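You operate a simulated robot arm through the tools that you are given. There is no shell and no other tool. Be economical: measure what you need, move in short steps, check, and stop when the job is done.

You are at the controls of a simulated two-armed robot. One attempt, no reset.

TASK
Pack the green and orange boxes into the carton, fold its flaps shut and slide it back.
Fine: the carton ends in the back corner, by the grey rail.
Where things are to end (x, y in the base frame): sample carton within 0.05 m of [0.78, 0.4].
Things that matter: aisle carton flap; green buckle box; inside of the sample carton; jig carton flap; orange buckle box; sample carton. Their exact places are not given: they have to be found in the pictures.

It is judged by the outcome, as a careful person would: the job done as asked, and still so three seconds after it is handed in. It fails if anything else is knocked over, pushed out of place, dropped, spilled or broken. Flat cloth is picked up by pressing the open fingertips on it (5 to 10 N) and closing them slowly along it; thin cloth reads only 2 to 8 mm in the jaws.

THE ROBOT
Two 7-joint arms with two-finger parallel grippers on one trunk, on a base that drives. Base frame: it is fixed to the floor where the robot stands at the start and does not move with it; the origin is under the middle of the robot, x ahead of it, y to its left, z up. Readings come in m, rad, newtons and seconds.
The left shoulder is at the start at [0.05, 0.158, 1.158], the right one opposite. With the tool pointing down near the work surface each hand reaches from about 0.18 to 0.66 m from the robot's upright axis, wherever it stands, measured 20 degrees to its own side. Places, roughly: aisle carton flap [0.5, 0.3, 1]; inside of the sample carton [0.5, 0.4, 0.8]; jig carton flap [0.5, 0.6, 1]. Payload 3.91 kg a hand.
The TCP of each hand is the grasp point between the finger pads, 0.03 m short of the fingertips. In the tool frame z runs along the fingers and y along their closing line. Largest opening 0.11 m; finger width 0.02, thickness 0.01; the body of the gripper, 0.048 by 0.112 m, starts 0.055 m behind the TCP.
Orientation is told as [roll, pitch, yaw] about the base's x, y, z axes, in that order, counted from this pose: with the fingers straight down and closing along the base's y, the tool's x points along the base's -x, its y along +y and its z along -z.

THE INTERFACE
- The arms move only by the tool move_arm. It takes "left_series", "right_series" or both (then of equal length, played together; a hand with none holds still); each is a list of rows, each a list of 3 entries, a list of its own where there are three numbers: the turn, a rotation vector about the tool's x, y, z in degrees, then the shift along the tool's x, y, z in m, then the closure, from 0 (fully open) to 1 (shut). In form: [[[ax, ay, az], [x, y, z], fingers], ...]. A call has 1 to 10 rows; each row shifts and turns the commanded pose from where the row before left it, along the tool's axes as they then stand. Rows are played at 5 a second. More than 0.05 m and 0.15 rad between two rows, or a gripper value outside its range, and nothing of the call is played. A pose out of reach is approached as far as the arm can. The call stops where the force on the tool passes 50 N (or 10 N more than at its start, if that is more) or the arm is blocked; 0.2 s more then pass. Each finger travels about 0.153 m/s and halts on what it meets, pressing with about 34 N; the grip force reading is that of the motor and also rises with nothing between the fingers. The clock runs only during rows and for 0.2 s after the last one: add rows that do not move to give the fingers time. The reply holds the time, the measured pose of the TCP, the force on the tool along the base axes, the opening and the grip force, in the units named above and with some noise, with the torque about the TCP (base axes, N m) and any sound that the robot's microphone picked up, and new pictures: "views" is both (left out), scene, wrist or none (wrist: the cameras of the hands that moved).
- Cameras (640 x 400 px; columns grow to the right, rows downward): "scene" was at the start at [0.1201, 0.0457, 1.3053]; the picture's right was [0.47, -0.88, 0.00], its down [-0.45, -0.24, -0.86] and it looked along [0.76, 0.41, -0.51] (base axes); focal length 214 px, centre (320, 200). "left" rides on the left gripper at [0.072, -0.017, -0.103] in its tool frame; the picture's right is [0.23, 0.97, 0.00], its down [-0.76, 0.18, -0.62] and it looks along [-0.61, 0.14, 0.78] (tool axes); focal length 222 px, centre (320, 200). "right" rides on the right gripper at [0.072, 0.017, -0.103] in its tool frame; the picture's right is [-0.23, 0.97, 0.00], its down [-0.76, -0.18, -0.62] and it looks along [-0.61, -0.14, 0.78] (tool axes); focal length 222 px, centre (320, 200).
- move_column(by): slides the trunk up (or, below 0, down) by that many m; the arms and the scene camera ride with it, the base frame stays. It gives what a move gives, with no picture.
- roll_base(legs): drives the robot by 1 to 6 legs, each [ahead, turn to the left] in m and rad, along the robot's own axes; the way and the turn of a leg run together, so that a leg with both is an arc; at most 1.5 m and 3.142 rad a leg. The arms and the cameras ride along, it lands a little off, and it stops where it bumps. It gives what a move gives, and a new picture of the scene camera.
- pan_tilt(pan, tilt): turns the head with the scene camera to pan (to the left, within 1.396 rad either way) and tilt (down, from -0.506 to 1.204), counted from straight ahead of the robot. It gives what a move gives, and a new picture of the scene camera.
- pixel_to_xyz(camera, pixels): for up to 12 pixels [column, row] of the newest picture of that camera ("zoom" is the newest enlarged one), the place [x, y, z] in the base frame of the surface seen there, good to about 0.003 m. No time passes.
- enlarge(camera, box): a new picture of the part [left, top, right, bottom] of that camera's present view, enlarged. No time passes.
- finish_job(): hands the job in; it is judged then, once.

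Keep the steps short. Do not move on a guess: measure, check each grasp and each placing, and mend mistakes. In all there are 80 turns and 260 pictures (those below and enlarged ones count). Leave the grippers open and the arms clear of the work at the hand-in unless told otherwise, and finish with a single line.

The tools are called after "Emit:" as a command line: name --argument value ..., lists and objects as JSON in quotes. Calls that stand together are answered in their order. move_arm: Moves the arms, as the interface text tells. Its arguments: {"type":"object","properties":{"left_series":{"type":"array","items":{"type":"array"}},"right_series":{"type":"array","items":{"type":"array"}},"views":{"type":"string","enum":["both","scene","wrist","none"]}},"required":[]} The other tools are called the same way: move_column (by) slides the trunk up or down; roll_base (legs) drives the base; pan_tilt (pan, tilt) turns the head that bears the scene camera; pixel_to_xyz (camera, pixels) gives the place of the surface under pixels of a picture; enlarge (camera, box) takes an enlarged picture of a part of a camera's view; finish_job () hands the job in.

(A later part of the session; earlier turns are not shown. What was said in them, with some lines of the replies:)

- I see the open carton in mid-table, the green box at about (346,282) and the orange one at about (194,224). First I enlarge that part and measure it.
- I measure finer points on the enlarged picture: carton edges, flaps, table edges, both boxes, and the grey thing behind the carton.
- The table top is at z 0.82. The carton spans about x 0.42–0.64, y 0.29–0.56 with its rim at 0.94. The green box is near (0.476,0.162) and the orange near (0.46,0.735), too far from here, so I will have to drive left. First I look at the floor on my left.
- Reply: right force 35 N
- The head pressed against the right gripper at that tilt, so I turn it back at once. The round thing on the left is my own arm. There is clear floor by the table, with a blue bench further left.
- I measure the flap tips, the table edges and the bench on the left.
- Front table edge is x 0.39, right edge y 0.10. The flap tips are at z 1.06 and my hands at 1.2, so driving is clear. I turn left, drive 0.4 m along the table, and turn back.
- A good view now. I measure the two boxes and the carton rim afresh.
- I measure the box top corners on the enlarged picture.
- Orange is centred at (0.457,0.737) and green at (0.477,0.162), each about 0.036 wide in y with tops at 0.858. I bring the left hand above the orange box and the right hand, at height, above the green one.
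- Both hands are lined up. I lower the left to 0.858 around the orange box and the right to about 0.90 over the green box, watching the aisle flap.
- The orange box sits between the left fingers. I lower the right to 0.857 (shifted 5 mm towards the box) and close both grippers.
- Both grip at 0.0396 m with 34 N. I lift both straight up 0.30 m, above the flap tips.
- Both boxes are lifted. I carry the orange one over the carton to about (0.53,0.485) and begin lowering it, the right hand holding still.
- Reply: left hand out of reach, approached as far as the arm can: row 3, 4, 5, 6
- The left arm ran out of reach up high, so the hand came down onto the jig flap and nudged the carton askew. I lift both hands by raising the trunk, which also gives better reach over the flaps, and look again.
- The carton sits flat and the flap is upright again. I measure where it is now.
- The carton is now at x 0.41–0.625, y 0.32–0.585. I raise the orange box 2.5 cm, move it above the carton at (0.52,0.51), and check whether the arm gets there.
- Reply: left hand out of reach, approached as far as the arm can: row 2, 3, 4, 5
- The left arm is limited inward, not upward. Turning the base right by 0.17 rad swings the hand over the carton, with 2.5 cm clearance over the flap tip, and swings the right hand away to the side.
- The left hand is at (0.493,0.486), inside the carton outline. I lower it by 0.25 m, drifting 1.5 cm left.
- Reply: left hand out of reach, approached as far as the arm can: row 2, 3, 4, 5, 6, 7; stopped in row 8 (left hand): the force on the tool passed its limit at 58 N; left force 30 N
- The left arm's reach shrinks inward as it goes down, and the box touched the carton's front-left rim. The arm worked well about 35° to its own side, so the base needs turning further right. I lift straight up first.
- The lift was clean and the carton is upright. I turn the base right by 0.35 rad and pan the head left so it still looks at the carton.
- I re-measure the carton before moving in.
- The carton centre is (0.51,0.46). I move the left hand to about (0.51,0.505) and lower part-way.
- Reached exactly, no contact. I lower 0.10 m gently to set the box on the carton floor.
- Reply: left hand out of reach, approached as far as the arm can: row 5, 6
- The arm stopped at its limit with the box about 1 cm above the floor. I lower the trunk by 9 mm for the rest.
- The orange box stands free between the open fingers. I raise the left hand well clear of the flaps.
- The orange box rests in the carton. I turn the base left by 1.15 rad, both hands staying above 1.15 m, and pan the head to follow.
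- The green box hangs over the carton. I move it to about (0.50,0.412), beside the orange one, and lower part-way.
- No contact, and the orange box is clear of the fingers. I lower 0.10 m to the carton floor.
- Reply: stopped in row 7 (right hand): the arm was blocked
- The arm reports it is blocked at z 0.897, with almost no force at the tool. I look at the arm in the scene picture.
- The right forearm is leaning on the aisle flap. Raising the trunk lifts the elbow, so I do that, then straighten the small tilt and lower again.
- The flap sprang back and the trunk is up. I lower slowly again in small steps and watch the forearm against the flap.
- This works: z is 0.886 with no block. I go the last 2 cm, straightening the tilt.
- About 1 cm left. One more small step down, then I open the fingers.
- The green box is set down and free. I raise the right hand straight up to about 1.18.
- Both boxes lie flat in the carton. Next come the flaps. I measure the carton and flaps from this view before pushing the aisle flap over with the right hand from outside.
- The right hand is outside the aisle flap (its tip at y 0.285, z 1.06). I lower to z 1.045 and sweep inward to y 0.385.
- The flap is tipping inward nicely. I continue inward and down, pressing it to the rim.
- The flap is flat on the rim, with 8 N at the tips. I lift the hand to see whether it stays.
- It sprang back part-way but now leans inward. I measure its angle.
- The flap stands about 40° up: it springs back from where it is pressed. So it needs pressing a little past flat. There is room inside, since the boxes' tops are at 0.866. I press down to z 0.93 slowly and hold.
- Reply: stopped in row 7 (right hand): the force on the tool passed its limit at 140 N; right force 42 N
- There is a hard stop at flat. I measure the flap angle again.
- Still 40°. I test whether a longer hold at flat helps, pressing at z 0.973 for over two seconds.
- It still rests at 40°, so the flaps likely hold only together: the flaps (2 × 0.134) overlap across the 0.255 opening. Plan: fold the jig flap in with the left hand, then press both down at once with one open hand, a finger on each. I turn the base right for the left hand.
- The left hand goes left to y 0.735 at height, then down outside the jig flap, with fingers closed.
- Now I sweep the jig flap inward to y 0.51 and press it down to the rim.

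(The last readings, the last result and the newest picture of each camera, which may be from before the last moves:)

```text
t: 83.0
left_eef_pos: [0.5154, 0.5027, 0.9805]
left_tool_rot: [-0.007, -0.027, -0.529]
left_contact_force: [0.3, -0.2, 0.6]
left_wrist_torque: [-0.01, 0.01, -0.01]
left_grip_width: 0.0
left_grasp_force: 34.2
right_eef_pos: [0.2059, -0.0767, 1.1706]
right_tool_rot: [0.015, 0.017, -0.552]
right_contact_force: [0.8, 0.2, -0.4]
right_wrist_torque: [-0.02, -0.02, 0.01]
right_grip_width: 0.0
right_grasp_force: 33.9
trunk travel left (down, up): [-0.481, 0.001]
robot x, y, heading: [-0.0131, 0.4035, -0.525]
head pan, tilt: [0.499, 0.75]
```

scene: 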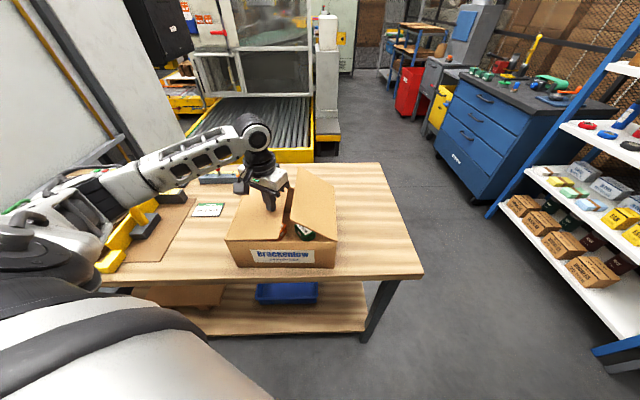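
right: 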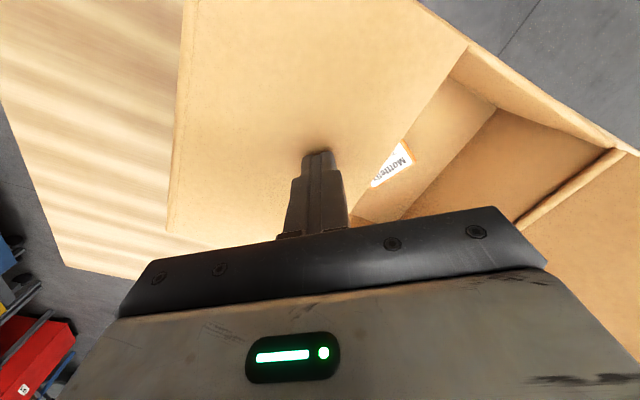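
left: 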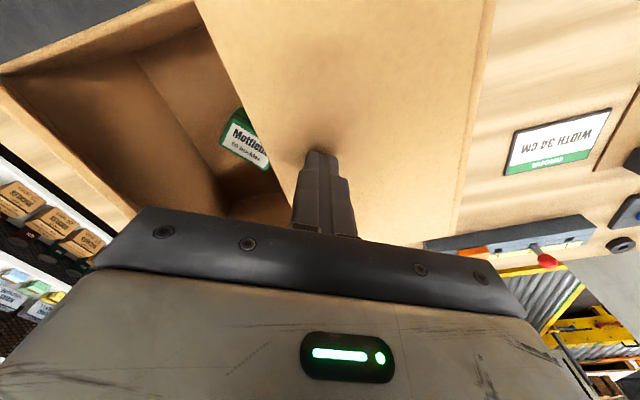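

The jig flap is nearly flat, and it pushes back with almost no force. I press 7 mm more and then lift to see what it does.

Emit:
move_arm --left_series '[[[0, 0, 0], [0, 0, 0.004], 1], [[0, 0, 0], [0, 0, 0.003], 1], [[0, 0, 0], [0, 0, 0], 1], [[0, 0, 0], [0, 0, -0.03], 1], [[0, 0, 0], [0, 0, -0.045], 1], [[0, 0, 0], [0, 0, -0.045], 1], [[0, 0, 0], [0, 0, -0.045], 1], [[0, 0, 0], [0, 0, -0.035], 1], [[0, 0, 0], [0, 0, 0], 1]]' --views "scene"

Emit:
pixel_to_xyz --camera "scene" --pixels '[[300, 168], [290, 218], [320, 195], [270, 195], [290, 185], [240, 225], [285, 235], [230, 240], [336, 243], [265, 215]]'

```text
t: 85.0
left_eef_pos: [0.5103, 0.5038, 1.1731]
left_tool_rot: [-0.007, -0.025, -0.526]
left_contact_force: [0.2, -0.9, 0.6]
left_wrist_torque: [-0.03, -0.01, 0.01]
left_grip_width: 0.0001
left_grasp_force: 33.6
right_eef_pos: [0.2052, -0.0764, 1.1717]
right_tool_rot: [0.012, 0.015, -0.552]
right_contact_force: [0.6, 0.7, 0.4]
right_wrist_torque: [-0.01, 0.01, 0.02]
right_grip_width: 0.0
right_grasp_force: 34.0
trunk travel left (down, up): [-0.481, 0.001]
robot x, y, heading: [-0.0123, 0.4008, -0.524]
head pan, tilt: [0.499, 0.75]
```

scene: 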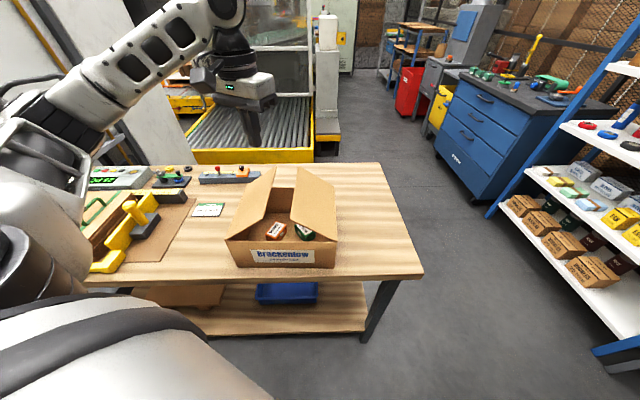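

```text
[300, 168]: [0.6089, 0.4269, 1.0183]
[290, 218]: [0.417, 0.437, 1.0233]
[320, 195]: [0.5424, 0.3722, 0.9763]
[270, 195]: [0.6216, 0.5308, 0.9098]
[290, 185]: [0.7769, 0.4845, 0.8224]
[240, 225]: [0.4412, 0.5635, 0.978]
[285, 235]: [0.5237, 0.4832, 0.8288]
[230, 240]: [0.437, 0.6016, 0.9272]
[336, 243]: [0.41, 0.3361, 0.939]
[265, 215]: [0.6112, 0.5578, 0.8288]
```

The jig flap also rests around 40°. Now I shift the left hand to y 0.44, open the fingers wide so one is over each flap, and press both down together.

Emit:
move_arm --left_series '[[[0, 0, 0], [-0.0155, -0.0267, 0], 0.4], [[0, 0, 0], [-0.0155, -0.0267, 0], 0], [[0, 0, 0], [0, 0, 0.02], 0], [[0, 0, 0], [0, 0, 0.045], 0], [[0, 0, 0], [0, 0, 0.035], 0], [[0, 0, 0], [0, 0, 0.03], 0], [[0, 0, 0], [0, 0, 0.025], 0], [[0, 0, 0], [0, 0, 0.02], 0], [[0, 0, 0], [0, 0, 0.014], 0], [[0, 0, 0], [0, 0, 0], 0]]'

```text
t: 87.2
left_eef_pos: [0.515, 0.4399, 0.9856]
left_tool_rot: [-0.008, -0.025, -0.529]
left_contact_force: [0.2, -0.2, 1.3]
left_wrist_torque: [-0.02, 0.03, 0.0]
left_grip_width: 0.11
left_grasp_force: 0.1
right_eef_pos: [0.2042, -0.077, 1.1715]
right_tool_rot: [0.014, 0.015, -0.55]
right_contact_force: [-0.3, 0.4, 0.5]
right_wrist_torque: [0.01, 0.01, -0.01]
right_grip_width: 0.0
right_grasp_force: 33.9
trunk travel left (down, up): [-0.481, 0.001]
robot x, y, heading: [-0.0082, 0.401, -0.52]
head pan, tilt: [0.499, 0.75]
```

scene: 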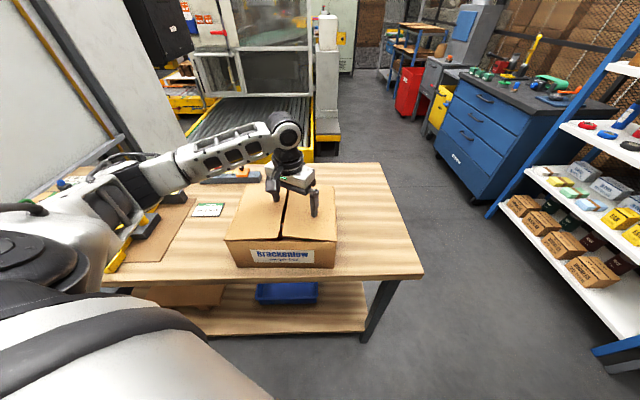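
left: 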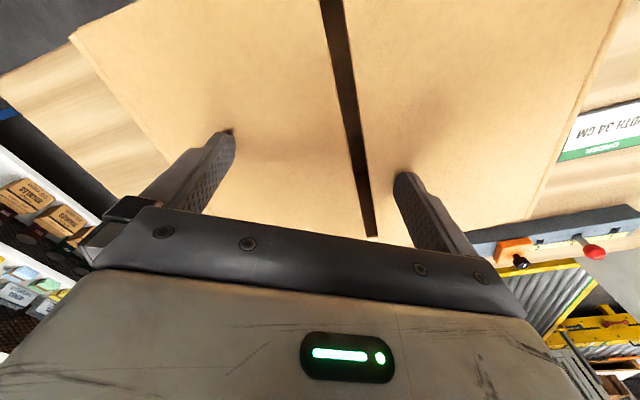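

Both flaps are nearly flat with a small gap at the seam. I press another 11 mm to flat, hold, then lift slowly.

Emit:
move_arm --left_series '[[[0, 0, 0], [0, 0, 0.005], 0], [[0, 0, 0], [0, 0, 0.004], 0], [[0, 0, 0], [0, 0, 0.003], 0], [[0, 0, 0], [0, 0, 0], 0], [[0, 0, 0], [0, 0, 0], 0], [[0, 0, 0], [0, 0, 0], 0], [[0, 0, 0], [0, 0, 0], 0]]' --views "none"

Emit:
move_arm --left_series '[[[0, 0, 0], [0, 0, -0.01], 0], [[0, 0, 0], [0, 0, -0.02], 0], [[0, 0, 0], [0, 0, -0.04], 0], [[0, 0, 0], [0, 0, -0.045], 0], [[0, 0, 0], [0, 0, -0.045], 0], [[0, 0, 0], [0, 0, -0.03], 0], [[0, 0, 0], [0, 0, 0], 0], [[0, 0, 0], [0, 0, 0], 0]]' --views "scene"

```text
t: 88.8
left_eef_pos: [0.5145, 0.4391, 0.9748]
left_tool_rot: [-0.006, -0.03, -0.529]
left_contact_force: [6.9, -2.4, 16.4]
left_wrist_torque: [-0.04, -0.07, 0.04]
left_grip_width: 0.1091
left_grasp_force: 0.0
right_eef_pos: [0.2045, -0.0771, 1.1711]
right_tool_rot: [0.016, 0.017, -0.55]
right_contact_force: [0.2, 0.0, 0.5]
right_wrist_torque: [0.0, 0.03, -0.03]
right_grip_width: 0.0
right_grasp_force: 34.4
trunk travel left (down, up): [-0.481, 0.001]
robot x, y, heading: [-0.0124, 0.4025, -0.524]
head pan, tilt: [0.499, 0.75]
```

```text
t: 90.7
left_eef_pos: [0.5083, 0.4434, 1.1655]
left_tool_rot: [-0.006, -0.026, -0.528]
left_contact_force: [0.3, -0.2, -0.2]
left_wrist_torque: [-0.03, -0.02, 0.01]
left_grip_width: 0.11
left_grasp_force: 0.0
right_eef_pos: [0.2066, -0.0779, 1.1711]
right_tool_rot: [0.013, 0.014, -0.551]
right_contact_force: [-0.1, -0.3, -0.2]
right_wrist_torque: [0.01, -0.05, 0.0]
right_grip_width: 0.0
right_grasp_force: 33.5
trunk travel left (down, up): [-0.481, 0.001]
robot x, y, heading: [-0.0128, 0.4027, -0.528]
head pan, tilt: [0.499, 0.75]
```

scene: 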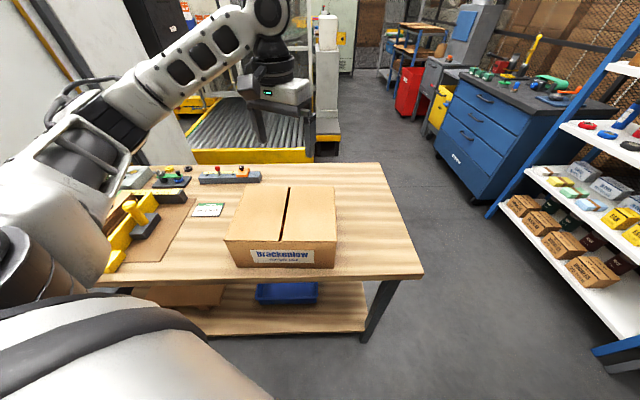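

Both flaps stay shut. Next is the slide. I measure the closed carton and look down to see how far my base is from the table.

Emit:
pixel_to_xyz --camera "scene" --pixels '[[229, 240], [335, 242], [246, 188], [333, 188], [255, 210], [315, 210], [240, 262], [333, 264], [200, 181], [260, 181], [310, 165], [418, 274]]'

Emit:
pan_tilt --pan 0.5 --tilt 1.2

```text
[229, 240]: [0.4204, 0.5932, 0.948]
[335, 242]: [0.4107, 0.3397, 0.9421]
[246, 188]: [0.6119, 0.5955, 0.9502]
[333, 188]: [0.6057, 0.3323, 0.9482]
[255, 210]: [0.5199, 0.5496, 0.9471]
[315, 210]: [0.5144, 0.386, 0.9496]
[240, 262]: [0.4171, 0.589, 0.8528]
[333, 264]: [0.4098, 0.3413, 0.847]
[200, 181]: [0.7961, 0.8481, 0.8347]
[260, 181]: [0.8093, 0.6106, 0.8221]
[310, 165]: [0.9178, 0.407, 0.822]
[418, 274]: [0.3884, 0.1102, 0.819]
```

```text
t: 91.5
left_eef_pos: [0.5085, 0.4433, 1.1647]
left_tool_rot: [-0.006, -0.026, -0.529]
left_contact_force: [0.2, 0.0, -0.4]
left_wrist_torque: [-0.01, 0.0, 0.01]
left_grip_width: 0.1099
left_grasp_force: 0.0
right_eef_pos: [0.206, -0.0771, 1.1718]
right_tool_rot: [0.012, 0.016, -0.553]
right_contact_force: [-0.1, 0.8, -0.5]
right_wrist_torque: [-0.01, 0.02, 0.01]
right_grip_width: 0.0
right_grasp_force: 33.6
trunk travel left (down, up): [-0.481, 0.001]
robot x, y, heading: [-0.0151, 0.4041, -0.523]
head pan, tilt: [0.499, 1.201]
```

scene: 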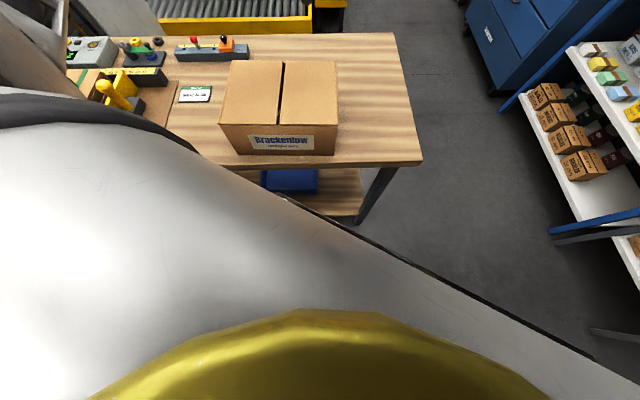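

I measure where the edge of my base lies.

Emit:
pixel_to_xyz --camera "scene" --pixels '[[300, 206], [360, 238], [450, 284], [550, 335], [300, 260], [320, 330]]'

```text
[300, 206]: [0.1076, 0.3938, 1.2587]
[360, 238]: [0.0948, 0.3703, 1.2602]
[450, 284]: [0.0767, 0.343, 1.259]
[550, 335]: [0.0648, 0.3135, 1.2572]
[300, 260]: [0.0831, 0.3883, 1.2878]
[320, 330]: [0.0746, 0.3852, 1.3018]
```

That is only my chest, and the base itself is hidden, so I will not rely on driving. The carton is centred at (0.511,0.465), so it needs +0.27 in x and −0.065 in y. First I use the left hand on its left side: over, closed, down to z 0.92 at y 0.66.

Emit:
move_arm --left_series '[[[0, 0, 0], [0.0221, 0.0381, 0], 0.5], [[0, 0, 0], [0.0221, 0.0381, 0], 1], [[0, 0, 0], [0.0221, 0.0381, 0], 1], [[0, 0, 0], [0.0221, 0.0381, 0], 1], [[0, 0, 0], [0.0221, 0.0381, 0], 1], [[0, 0, 0], [0, 0, 0.049], 1], [[0, 0, 0], [0, 0, 0.049], 1], [[0, 0, 0], [0, 0, 0.049], 1], [[0, 0, 0], [0, 0, 0.049], 1], [[0, 0, 0], [0, 0, 0.049], 1]]' --views "none"

Emit:
pan_tilt --pan 0.5 --tilt 0.75

```text
t: 93.8
left_eef_pos: [0.5173, 0.6579, 0.915]
left_tool_rot: [-0.004, -0.026, -0.527]
left_contact_force: [0.7, -0.5, 0.0]
left_wrist_torque: [-0.01, 0.04, -0.01]
left_grip_width: 0.0001
left_grasp_force: 34.3
right_eef_pos: [0.2073, -0.0768, 1.171]
right_tool_rot: [0.013, 0.017, -0.552]
right_contact_force: [-0.1, 0.1, -1.0]
right_wrist_torque: [0.01, 0.05, -0.01]
right_grip_width: 0.0002
right_grasp_force: 33.8
trunk travel left (down, up): [-0.481, 0.001]
robot x, y, heading: [-0.0124, 0.4006, -0.522]
head pan, tilt: [0.499, 1.201]
```

```text
t: 94.7
left_eef_pos: [0.5179, 0.6573, 0.9161]
left_tool_rot: [-0.005, -0.024, -0.528]
left_contact_force: [-0.1, -0.4, 0.6]
left_wrist_torque: [0.01, -0.02, -0.03]
left_grip_width: 0.0002
left_grasp_force: 34.6
right_eef_pos: [0.2059, -0.0757, 1.172]
right_tool_rot: [0.011, 0.017, -0.551]
right_contact_force: [-0.2, 0.8, -0.7]
right_wrist_torque: [0.04, -0.02, 0.02]
right_grip_width: 0.0002
right_grasp_force: 34.2
trunk travel left (down, up): [-0.481, 0.001]
robot x, y, heading: [-0.0138, 0.4039, -0.518]
head pan, tilt: [0.499, 0.75]
```

scene: 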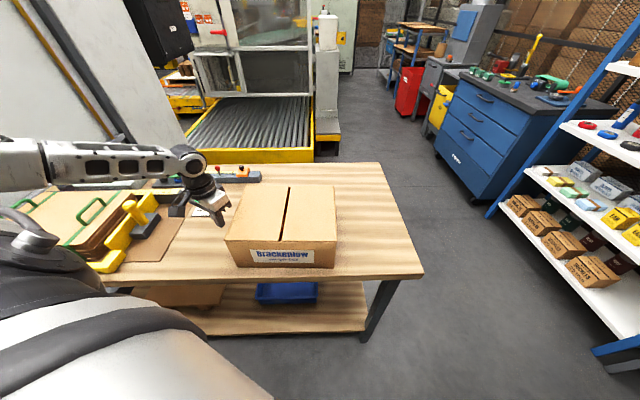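

The fingers are beside the carton. I push it 0.115 m in −y in slow steps.

Emit:
move_arm --left_series '[[[0, 0, 0], [-0.0098, -0.0169, 0], 1], [[0, 0, 0], [-0.0073, -0.0125, 0], 1], [[0, 0, 0], [-0.0073, -0.0125, 0], 1], [[0, 0, 0], [-0.0073, -0.0125, 0], 1], [[0, 0, 0], [-0.0073, -0.0125, 0], 1], [[0, 0, 0], [-0.0073, -0.0125, 0], 1], [[0, 0, 0], [-0.0073, -0.0125, 0], 1], [[0, 0, 0], [-0.0053, -0.009, 0], 1], [[0, 0, 0], [0, 0, 0], 1]]' --views "scene"

Emit:
pixel_to_xyz --camera "scene" --pixels '[[258, 241], [350, 242], [360, 242], [268, 190], [352, 190], [300, 255]]'

```text
t: 96.7
left_eef_pos: [0.5153, 0.5415, 0.9179]
left_tool_rot: [-0.007, -0.026, -0.528]
left_contact_force: [1.4, 2.3, 0.0]
left_wrist_torque: [0.03, -0.04, -0.01]
left_grip_width: 0.0
left_grasp_force: 33.5
right_eef_pos: [0.2061, -0.0756, 1.1702]
right_tool_rot: [0.013, 0.016, -0.551]
right_contact_force: [0.7, 0.6, 0.6]
right_wrist_torque: [0.02, 0.0, 0.01]
right_grip_width: 0.0
right_grasp_force: 34.1
trunk travel left (down, up): [-0.481, 0.001]
robot x, y, heading: [-0.0127, 0.4036, -0.526]
head pan, tilt: [0.499, 0.75]
```

scene: 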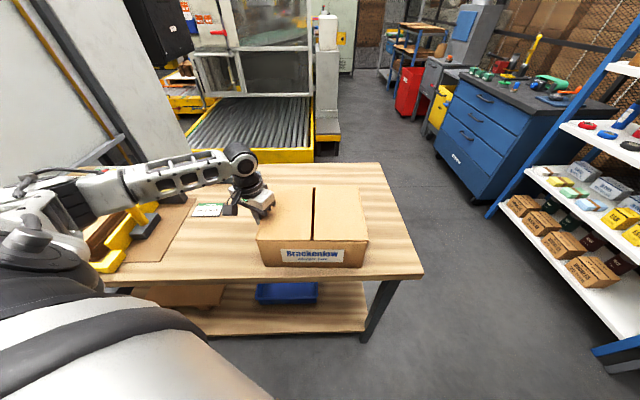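

```text
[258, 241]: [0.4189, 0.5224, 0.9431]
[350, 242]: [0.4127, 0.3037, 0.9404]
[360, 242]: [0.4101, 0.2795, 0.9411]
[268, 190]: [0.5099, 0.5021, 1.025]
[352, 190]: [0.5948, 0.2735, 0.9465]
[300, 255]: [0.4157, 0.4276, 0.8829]
```

The carton is now at y ≈ 0.395. Next I take the hand up, round to the front face near (0.365,0.397), and turn it so the closing line lies along y for a two-finger push.

Emit:
move_arm --left_series '[[[0, 0, 0], [0, 0, -0.049], 1], [[0, 0, 0], [0, 0, -0.049], 1], [[0, 0, 0], [0.0114, -0.0401, -0.01], 1], [[0, 0, 0], [0.0114, -0.0401, 0], 1], [[0, 0, 0], [0.0114, -0.0401, 0], 1], [[0, 0, 0], [0.0114, -0.0401, 0], 0.6], [[0, 0, 0], [0.0114, -0.0401, 0], 0.3], [[0, 0, -8.5], [0, 0, 0], 0.1], [[0, 0, -8.5], [0, 0, 0], 0.1], [[0, 0, -8.5], [0, 0, 0], 0.1]]'

```text
t: 98.8
left_eef_pos: [0.3639, 0.3998, 1.0265]
left_tool_rot: [-0.017, -0.022, -0.081]
left_contact_force: [0.5, 0.8, -0.6]
left_wrist_torque: [0.01, 0.0, -0.01]
left_grip_width: 0.0988
left_grasp_force: 0.0
right_eef_pos: [0.206, -0.0765, 1.1702]
right_tool_rot: [0.011, 0.015, -0.553]
right_contact_force: [0.0, 0.4, -0.4]
right_wrist_torque: [0.02, 0.01, -0.04]
right_grip_width: 0.0
right_grasp_force: 34.5
trunk travel left (down, up): [-0.481, 0.001]
robot x, y, heading: [-0.0147, 0.4015, -0.52]
head pan, tilt: [0.499, 0.75]
```

scene: 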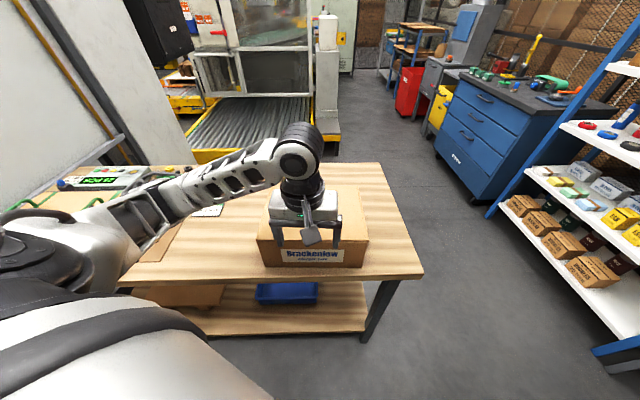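
left: 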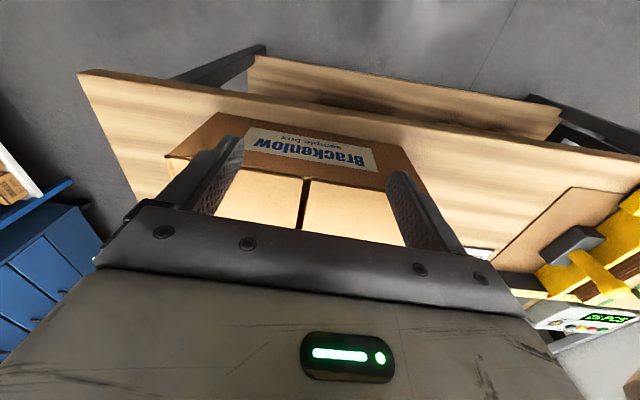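

Yaw is nearly zero and the fingers straddle the front-face centre. I lower to z 0.90, finish the turn, and close up to the face.

Emit:
move_arm --left_series '[[[0, 0, -4], [0, 0, 0.042], 0.1], [[0, 0, 0], [0, 0, 0.042], 0.1], [[0, 0, 0], [0, 0, 0.042], 0.1], [[0, 0, 0], [-0.015, 0, 0], 0.1], [[0, 0, 0], [-0.015, 0, 0], 0.1], [[0, 0, 0], [-0.01, 0, 0], 0.1], [[0, 0, 0], [-0.01, 0, 0], 0.1], [[0, 0, 0], [-0.01, 0, 0], 0.1]]' --views "scene"

```text
t: 100.7
left_eef_pos: [0.4262, 0.3964, 0.9022]
left_tool_rot: [-0.018, -0.02, -0.01]
left_contact_force: [-1.4, 0.3, -0.7]
left_wrist_torque: [0.0, 0.01, 0.05]
left_grip_width: 0.0991
left_grasp_force: 0.4
right_eef_pos: [0.2058, -0.0771, 1.1708]
right_tool_rot: [0.014, 0.015, -0.553]
right_contact_force: [0.8, 0.4, 0.4]
right_wrist_torque: [0.0, -0.03, 0.01]
right_grip_width: 0.0
right_grasp_force: 34.2
trunk travel left (down, up): [-0.481, 0.001]
robot x, y, heading: [-0.0148, 0.4019, -0.526]
head pan, tilt: [0.499, 0.75]
```

scene: 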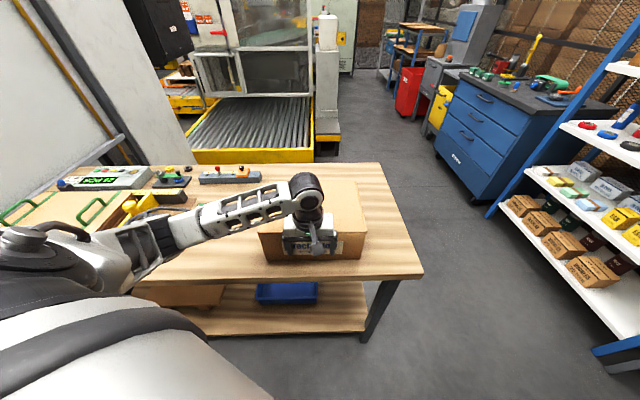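

It is in contact and sliding easily at 1.4 N. I push on 0.20 m in 2 cm steps.

Emit:
move_arm --left_series '[[[0, 0, 0], [-0.015, 0, 0], 0.1], [[0, 0, 0], [-0.02, 0, 0], 0.1], [[0, 0, 0], [-0.02, 0, 0], 0.1], [[0, 0, 0], [-0.02, 0, 0], 0.1], [[0, 0, 0], [-0.02, 0, 0], 0.1], [[0, 0, 0], [-0.02, 0, 0], 0.1], [[0, 0, 0], [-0.02, 0, 0], 0.1], [[0, 0, 0], [-0.02, 0, 0], 0.1], [[0, 0, 0], [-0.02, 0, 0], 0.1], [[0, 0, 0], [-0.015, 0, 0], 0.1]]' --views "scene"

```text
t: 102.8
left_eef_pos: [0.6158, 0.393, 0.9039]
left_tool_rot: [-0.019, -0.02, -0.015]
left_contact_force: [-1.8, -0.7, -0.5]
left_wrist_torque: [0.02, 0.01, 0.11]
left_grip_width: 0.0996
left_grasp_force: 0.2
right_eef_pos: [0.2043, -0.0764, 1.1703]
right_tool_rot: [0.012, 0.016, -0.552]
right_contact_force: [-0.4, -0.1, -0.7]
right_wrist_torque: [-0.02, 0.03, 0.02]
right_grip_width: 0.0
right_grasp_force: 34.2
trunk travel left (down, up): [-0.481, 0.001]
robot x, y, heading: [-0.0151, 0.4076, -0.525]
head pan, tilt: [0.499, 0.75]
```

scene: 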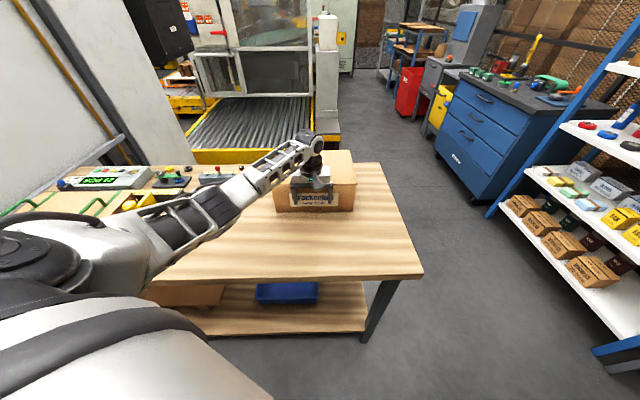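

The hand is at x 0.616, so the carton centre is about 0.725. I push another 0.045 m slowly.

Emit:
move_arm --left_series '[[[0, 0, 0], [-0.012, 0, 0], 0.1], [[0, 0, 0], [-0.012, 0, 0], 0.1], [[0, 0, 0], [-0.012, 0, 0], 0.1], [[0, 0, 0], [-0.01, 0, 0], 0.1], [[0, 0, 0], [0, 0, 0], 0.1]]' --views "scene"

Emit:
pixel_to_xyz --camera "scene" --pixels '[[340, 160], [352, 178], [330, 165], [354, 200], [350, 150], [280, 185], [340, 185]]'

```text
t: 104.0
left_eef_pos: [0.6609, 0.3935, 0.9056]
left_tool_rot: [-0.019, -0.02, -0.014]
left_contact_force: [-1.9, -0.2, 1.6]
left_wrist_torque: [0.01, -0.03, 0.05]
left_grip_width: 0.0992
left_grasp_force: 0.0
right_eef_pos: [0.2052, -0.0772, 1.1699]
right_tool_rot: [0.015, 0.014, -0.552]
right_contact_force: [-0.1, -0.5, 0.2]
right_wrist_torque: [0.0, 0.02, 0.02]
right_grip_width: 0.0001
right_grasp_force: 34.1
trunk travel left (down, up): [-0.481, 0.001]
robot x, y, heading: [-0.0129, 0.4051, -0.523]
head pan, tilt: [0.499, 0.75]
```

scene: 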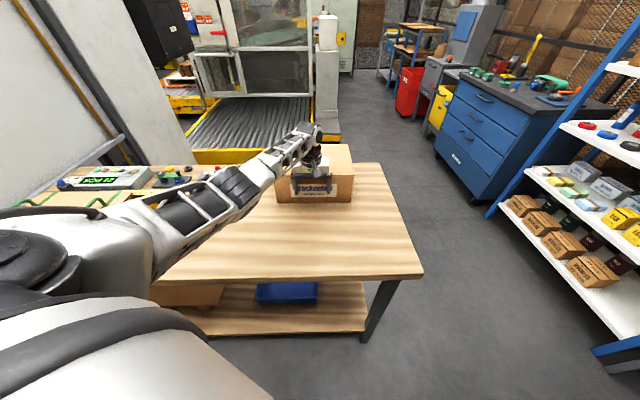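

```text
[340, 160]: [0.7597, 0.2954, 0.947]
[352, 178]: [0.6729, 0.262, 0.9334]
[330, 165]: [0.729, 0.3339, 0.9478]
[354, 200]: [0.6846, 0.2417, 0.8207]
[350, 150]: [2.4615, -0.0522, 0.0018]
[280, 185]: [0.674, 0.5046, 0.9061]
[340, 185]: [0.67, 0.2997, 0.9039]
```

The front face is at x 0.672, so the centre is about (0.771,0.39), within tolerance. I back the hand straight off, raise it, and open both grippers.

Emit:
move_arm --left_series '[[[0, 0, 0], [0.015, 0, 0], 0.1], [[0, 0, 0], [0.04, 0, 0], 0], [[0, 0, 0], [0.045, 0, 0], 0], [[0, 0, 0], [0.045, 0, -0.01], 0], [[0, 0, 0], [0.045, 0, -0.02], 0], [[0, 0, 0], [0.02, 0, -0.045], 0], [[0, 0, 0], [0.02, 0, -0.045], 0], [[0, 0, 0], [0.02, 0, -0.045], 0], [[0, 0, 0], [0.02, 0, -0.045], 0], [[0, 0, 0], [0.02, 0.0, -0.045], 0]]' --right_series '[[[0, 0, 0], [0, 0, 0], 0.5], [[0, 0, 0], [0, 0, 0], 0], [[0, 0, 0], [0, 0, 0], 0], [[0, 0, 0], [0, 0, 0], 0], [[0, 0, 0], [0, 0, 0], 0], [[0, 0, 0], [0, 0, 0], 0], [[0, 0, 0], [0, 0, 0], 0], [[0, 0, 0], [0, 0, 0], 0], [[0, 0, 0], [0, 0, 0], 0], [[0, 0, 0], [0, 0, 0], 0]]' --views "scene"

```text
t: 106.2
left_eef_pos: [0.3683, 0.4033, 1.1539]
left_tool_rot: [-0.018, -0.019, -0.011]
left_contact_force: [0.2, 0.3, -0.1]
left_wrist_torque: [0.02, 0.0, 0.01]
left_grip_width: 0.11
left_grasp_force: 0.0
right_eef_pos: [0.2064, -0.0768, 1.1716]
right_tool_rot: [0.015, 0.015, -0.55]
right_contact_force: [-0.2, -0.5, -0.2]
right_wrist_torque: [-0.02, -0.03, -0.01]
right_grip_width: 0.1101
right_grasp_force: 0.0
trunk travel left (down, up): [-0.481, 0.001]
robot x, y, heading: [-0.0083, 0.3998, -0.52]
head pan, tilt: [0.499, 0.75]
```

scene: 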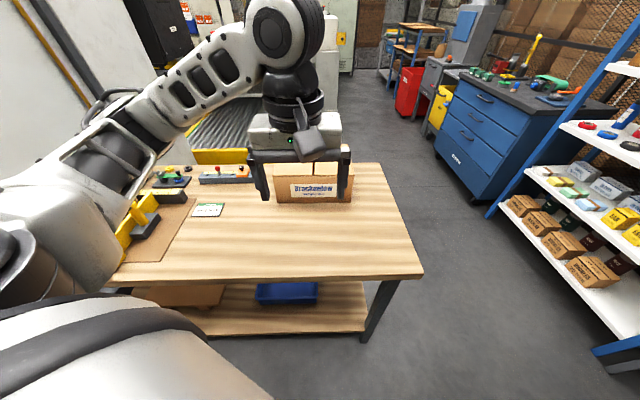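

I check the carton: lid shut and position.

Emit:
enlarge --camera "scene" --box '[230, 140, 390, 240]'

Emit:
pixel_to_xyz --camera "zoom" --pixels '[[185, 240], [480, 248], [490, 230], [335, 130], [260, 130], [390, 130]]'

```text
4.00 times, centred on (310, 190) of scene
```

zoom: 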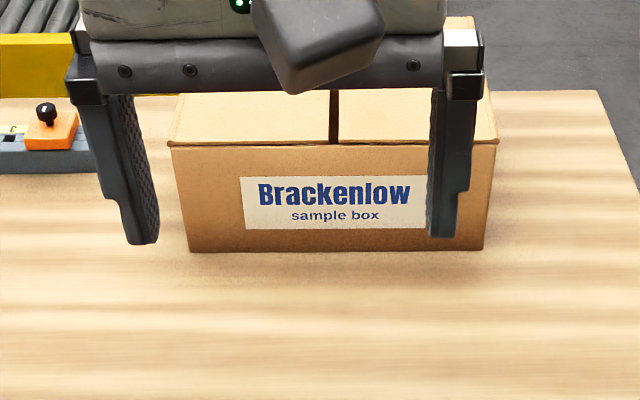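

```text
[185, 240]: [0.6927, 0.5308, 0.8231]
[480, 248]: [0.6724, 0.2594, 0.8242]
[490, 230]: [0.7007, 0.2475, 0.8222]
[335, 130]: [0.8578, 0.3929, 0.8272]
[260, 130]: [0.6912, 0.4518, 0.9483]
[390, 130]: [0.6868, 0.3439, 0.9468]
```

The lid is flat and shut with both boxes inside. The carton's front face runs from about (0.68,0.525) to (0.672,0.259), which puts its centre near (0.772,0.39). The hands are open and clear, so I hand in.

Emit:
finish_job

```text
The job is handed in.
```

The green and orange boxes are in the carton, its flaps are shut, and it now stands at about (0.77, 0.39), within 0.05 m of the target.
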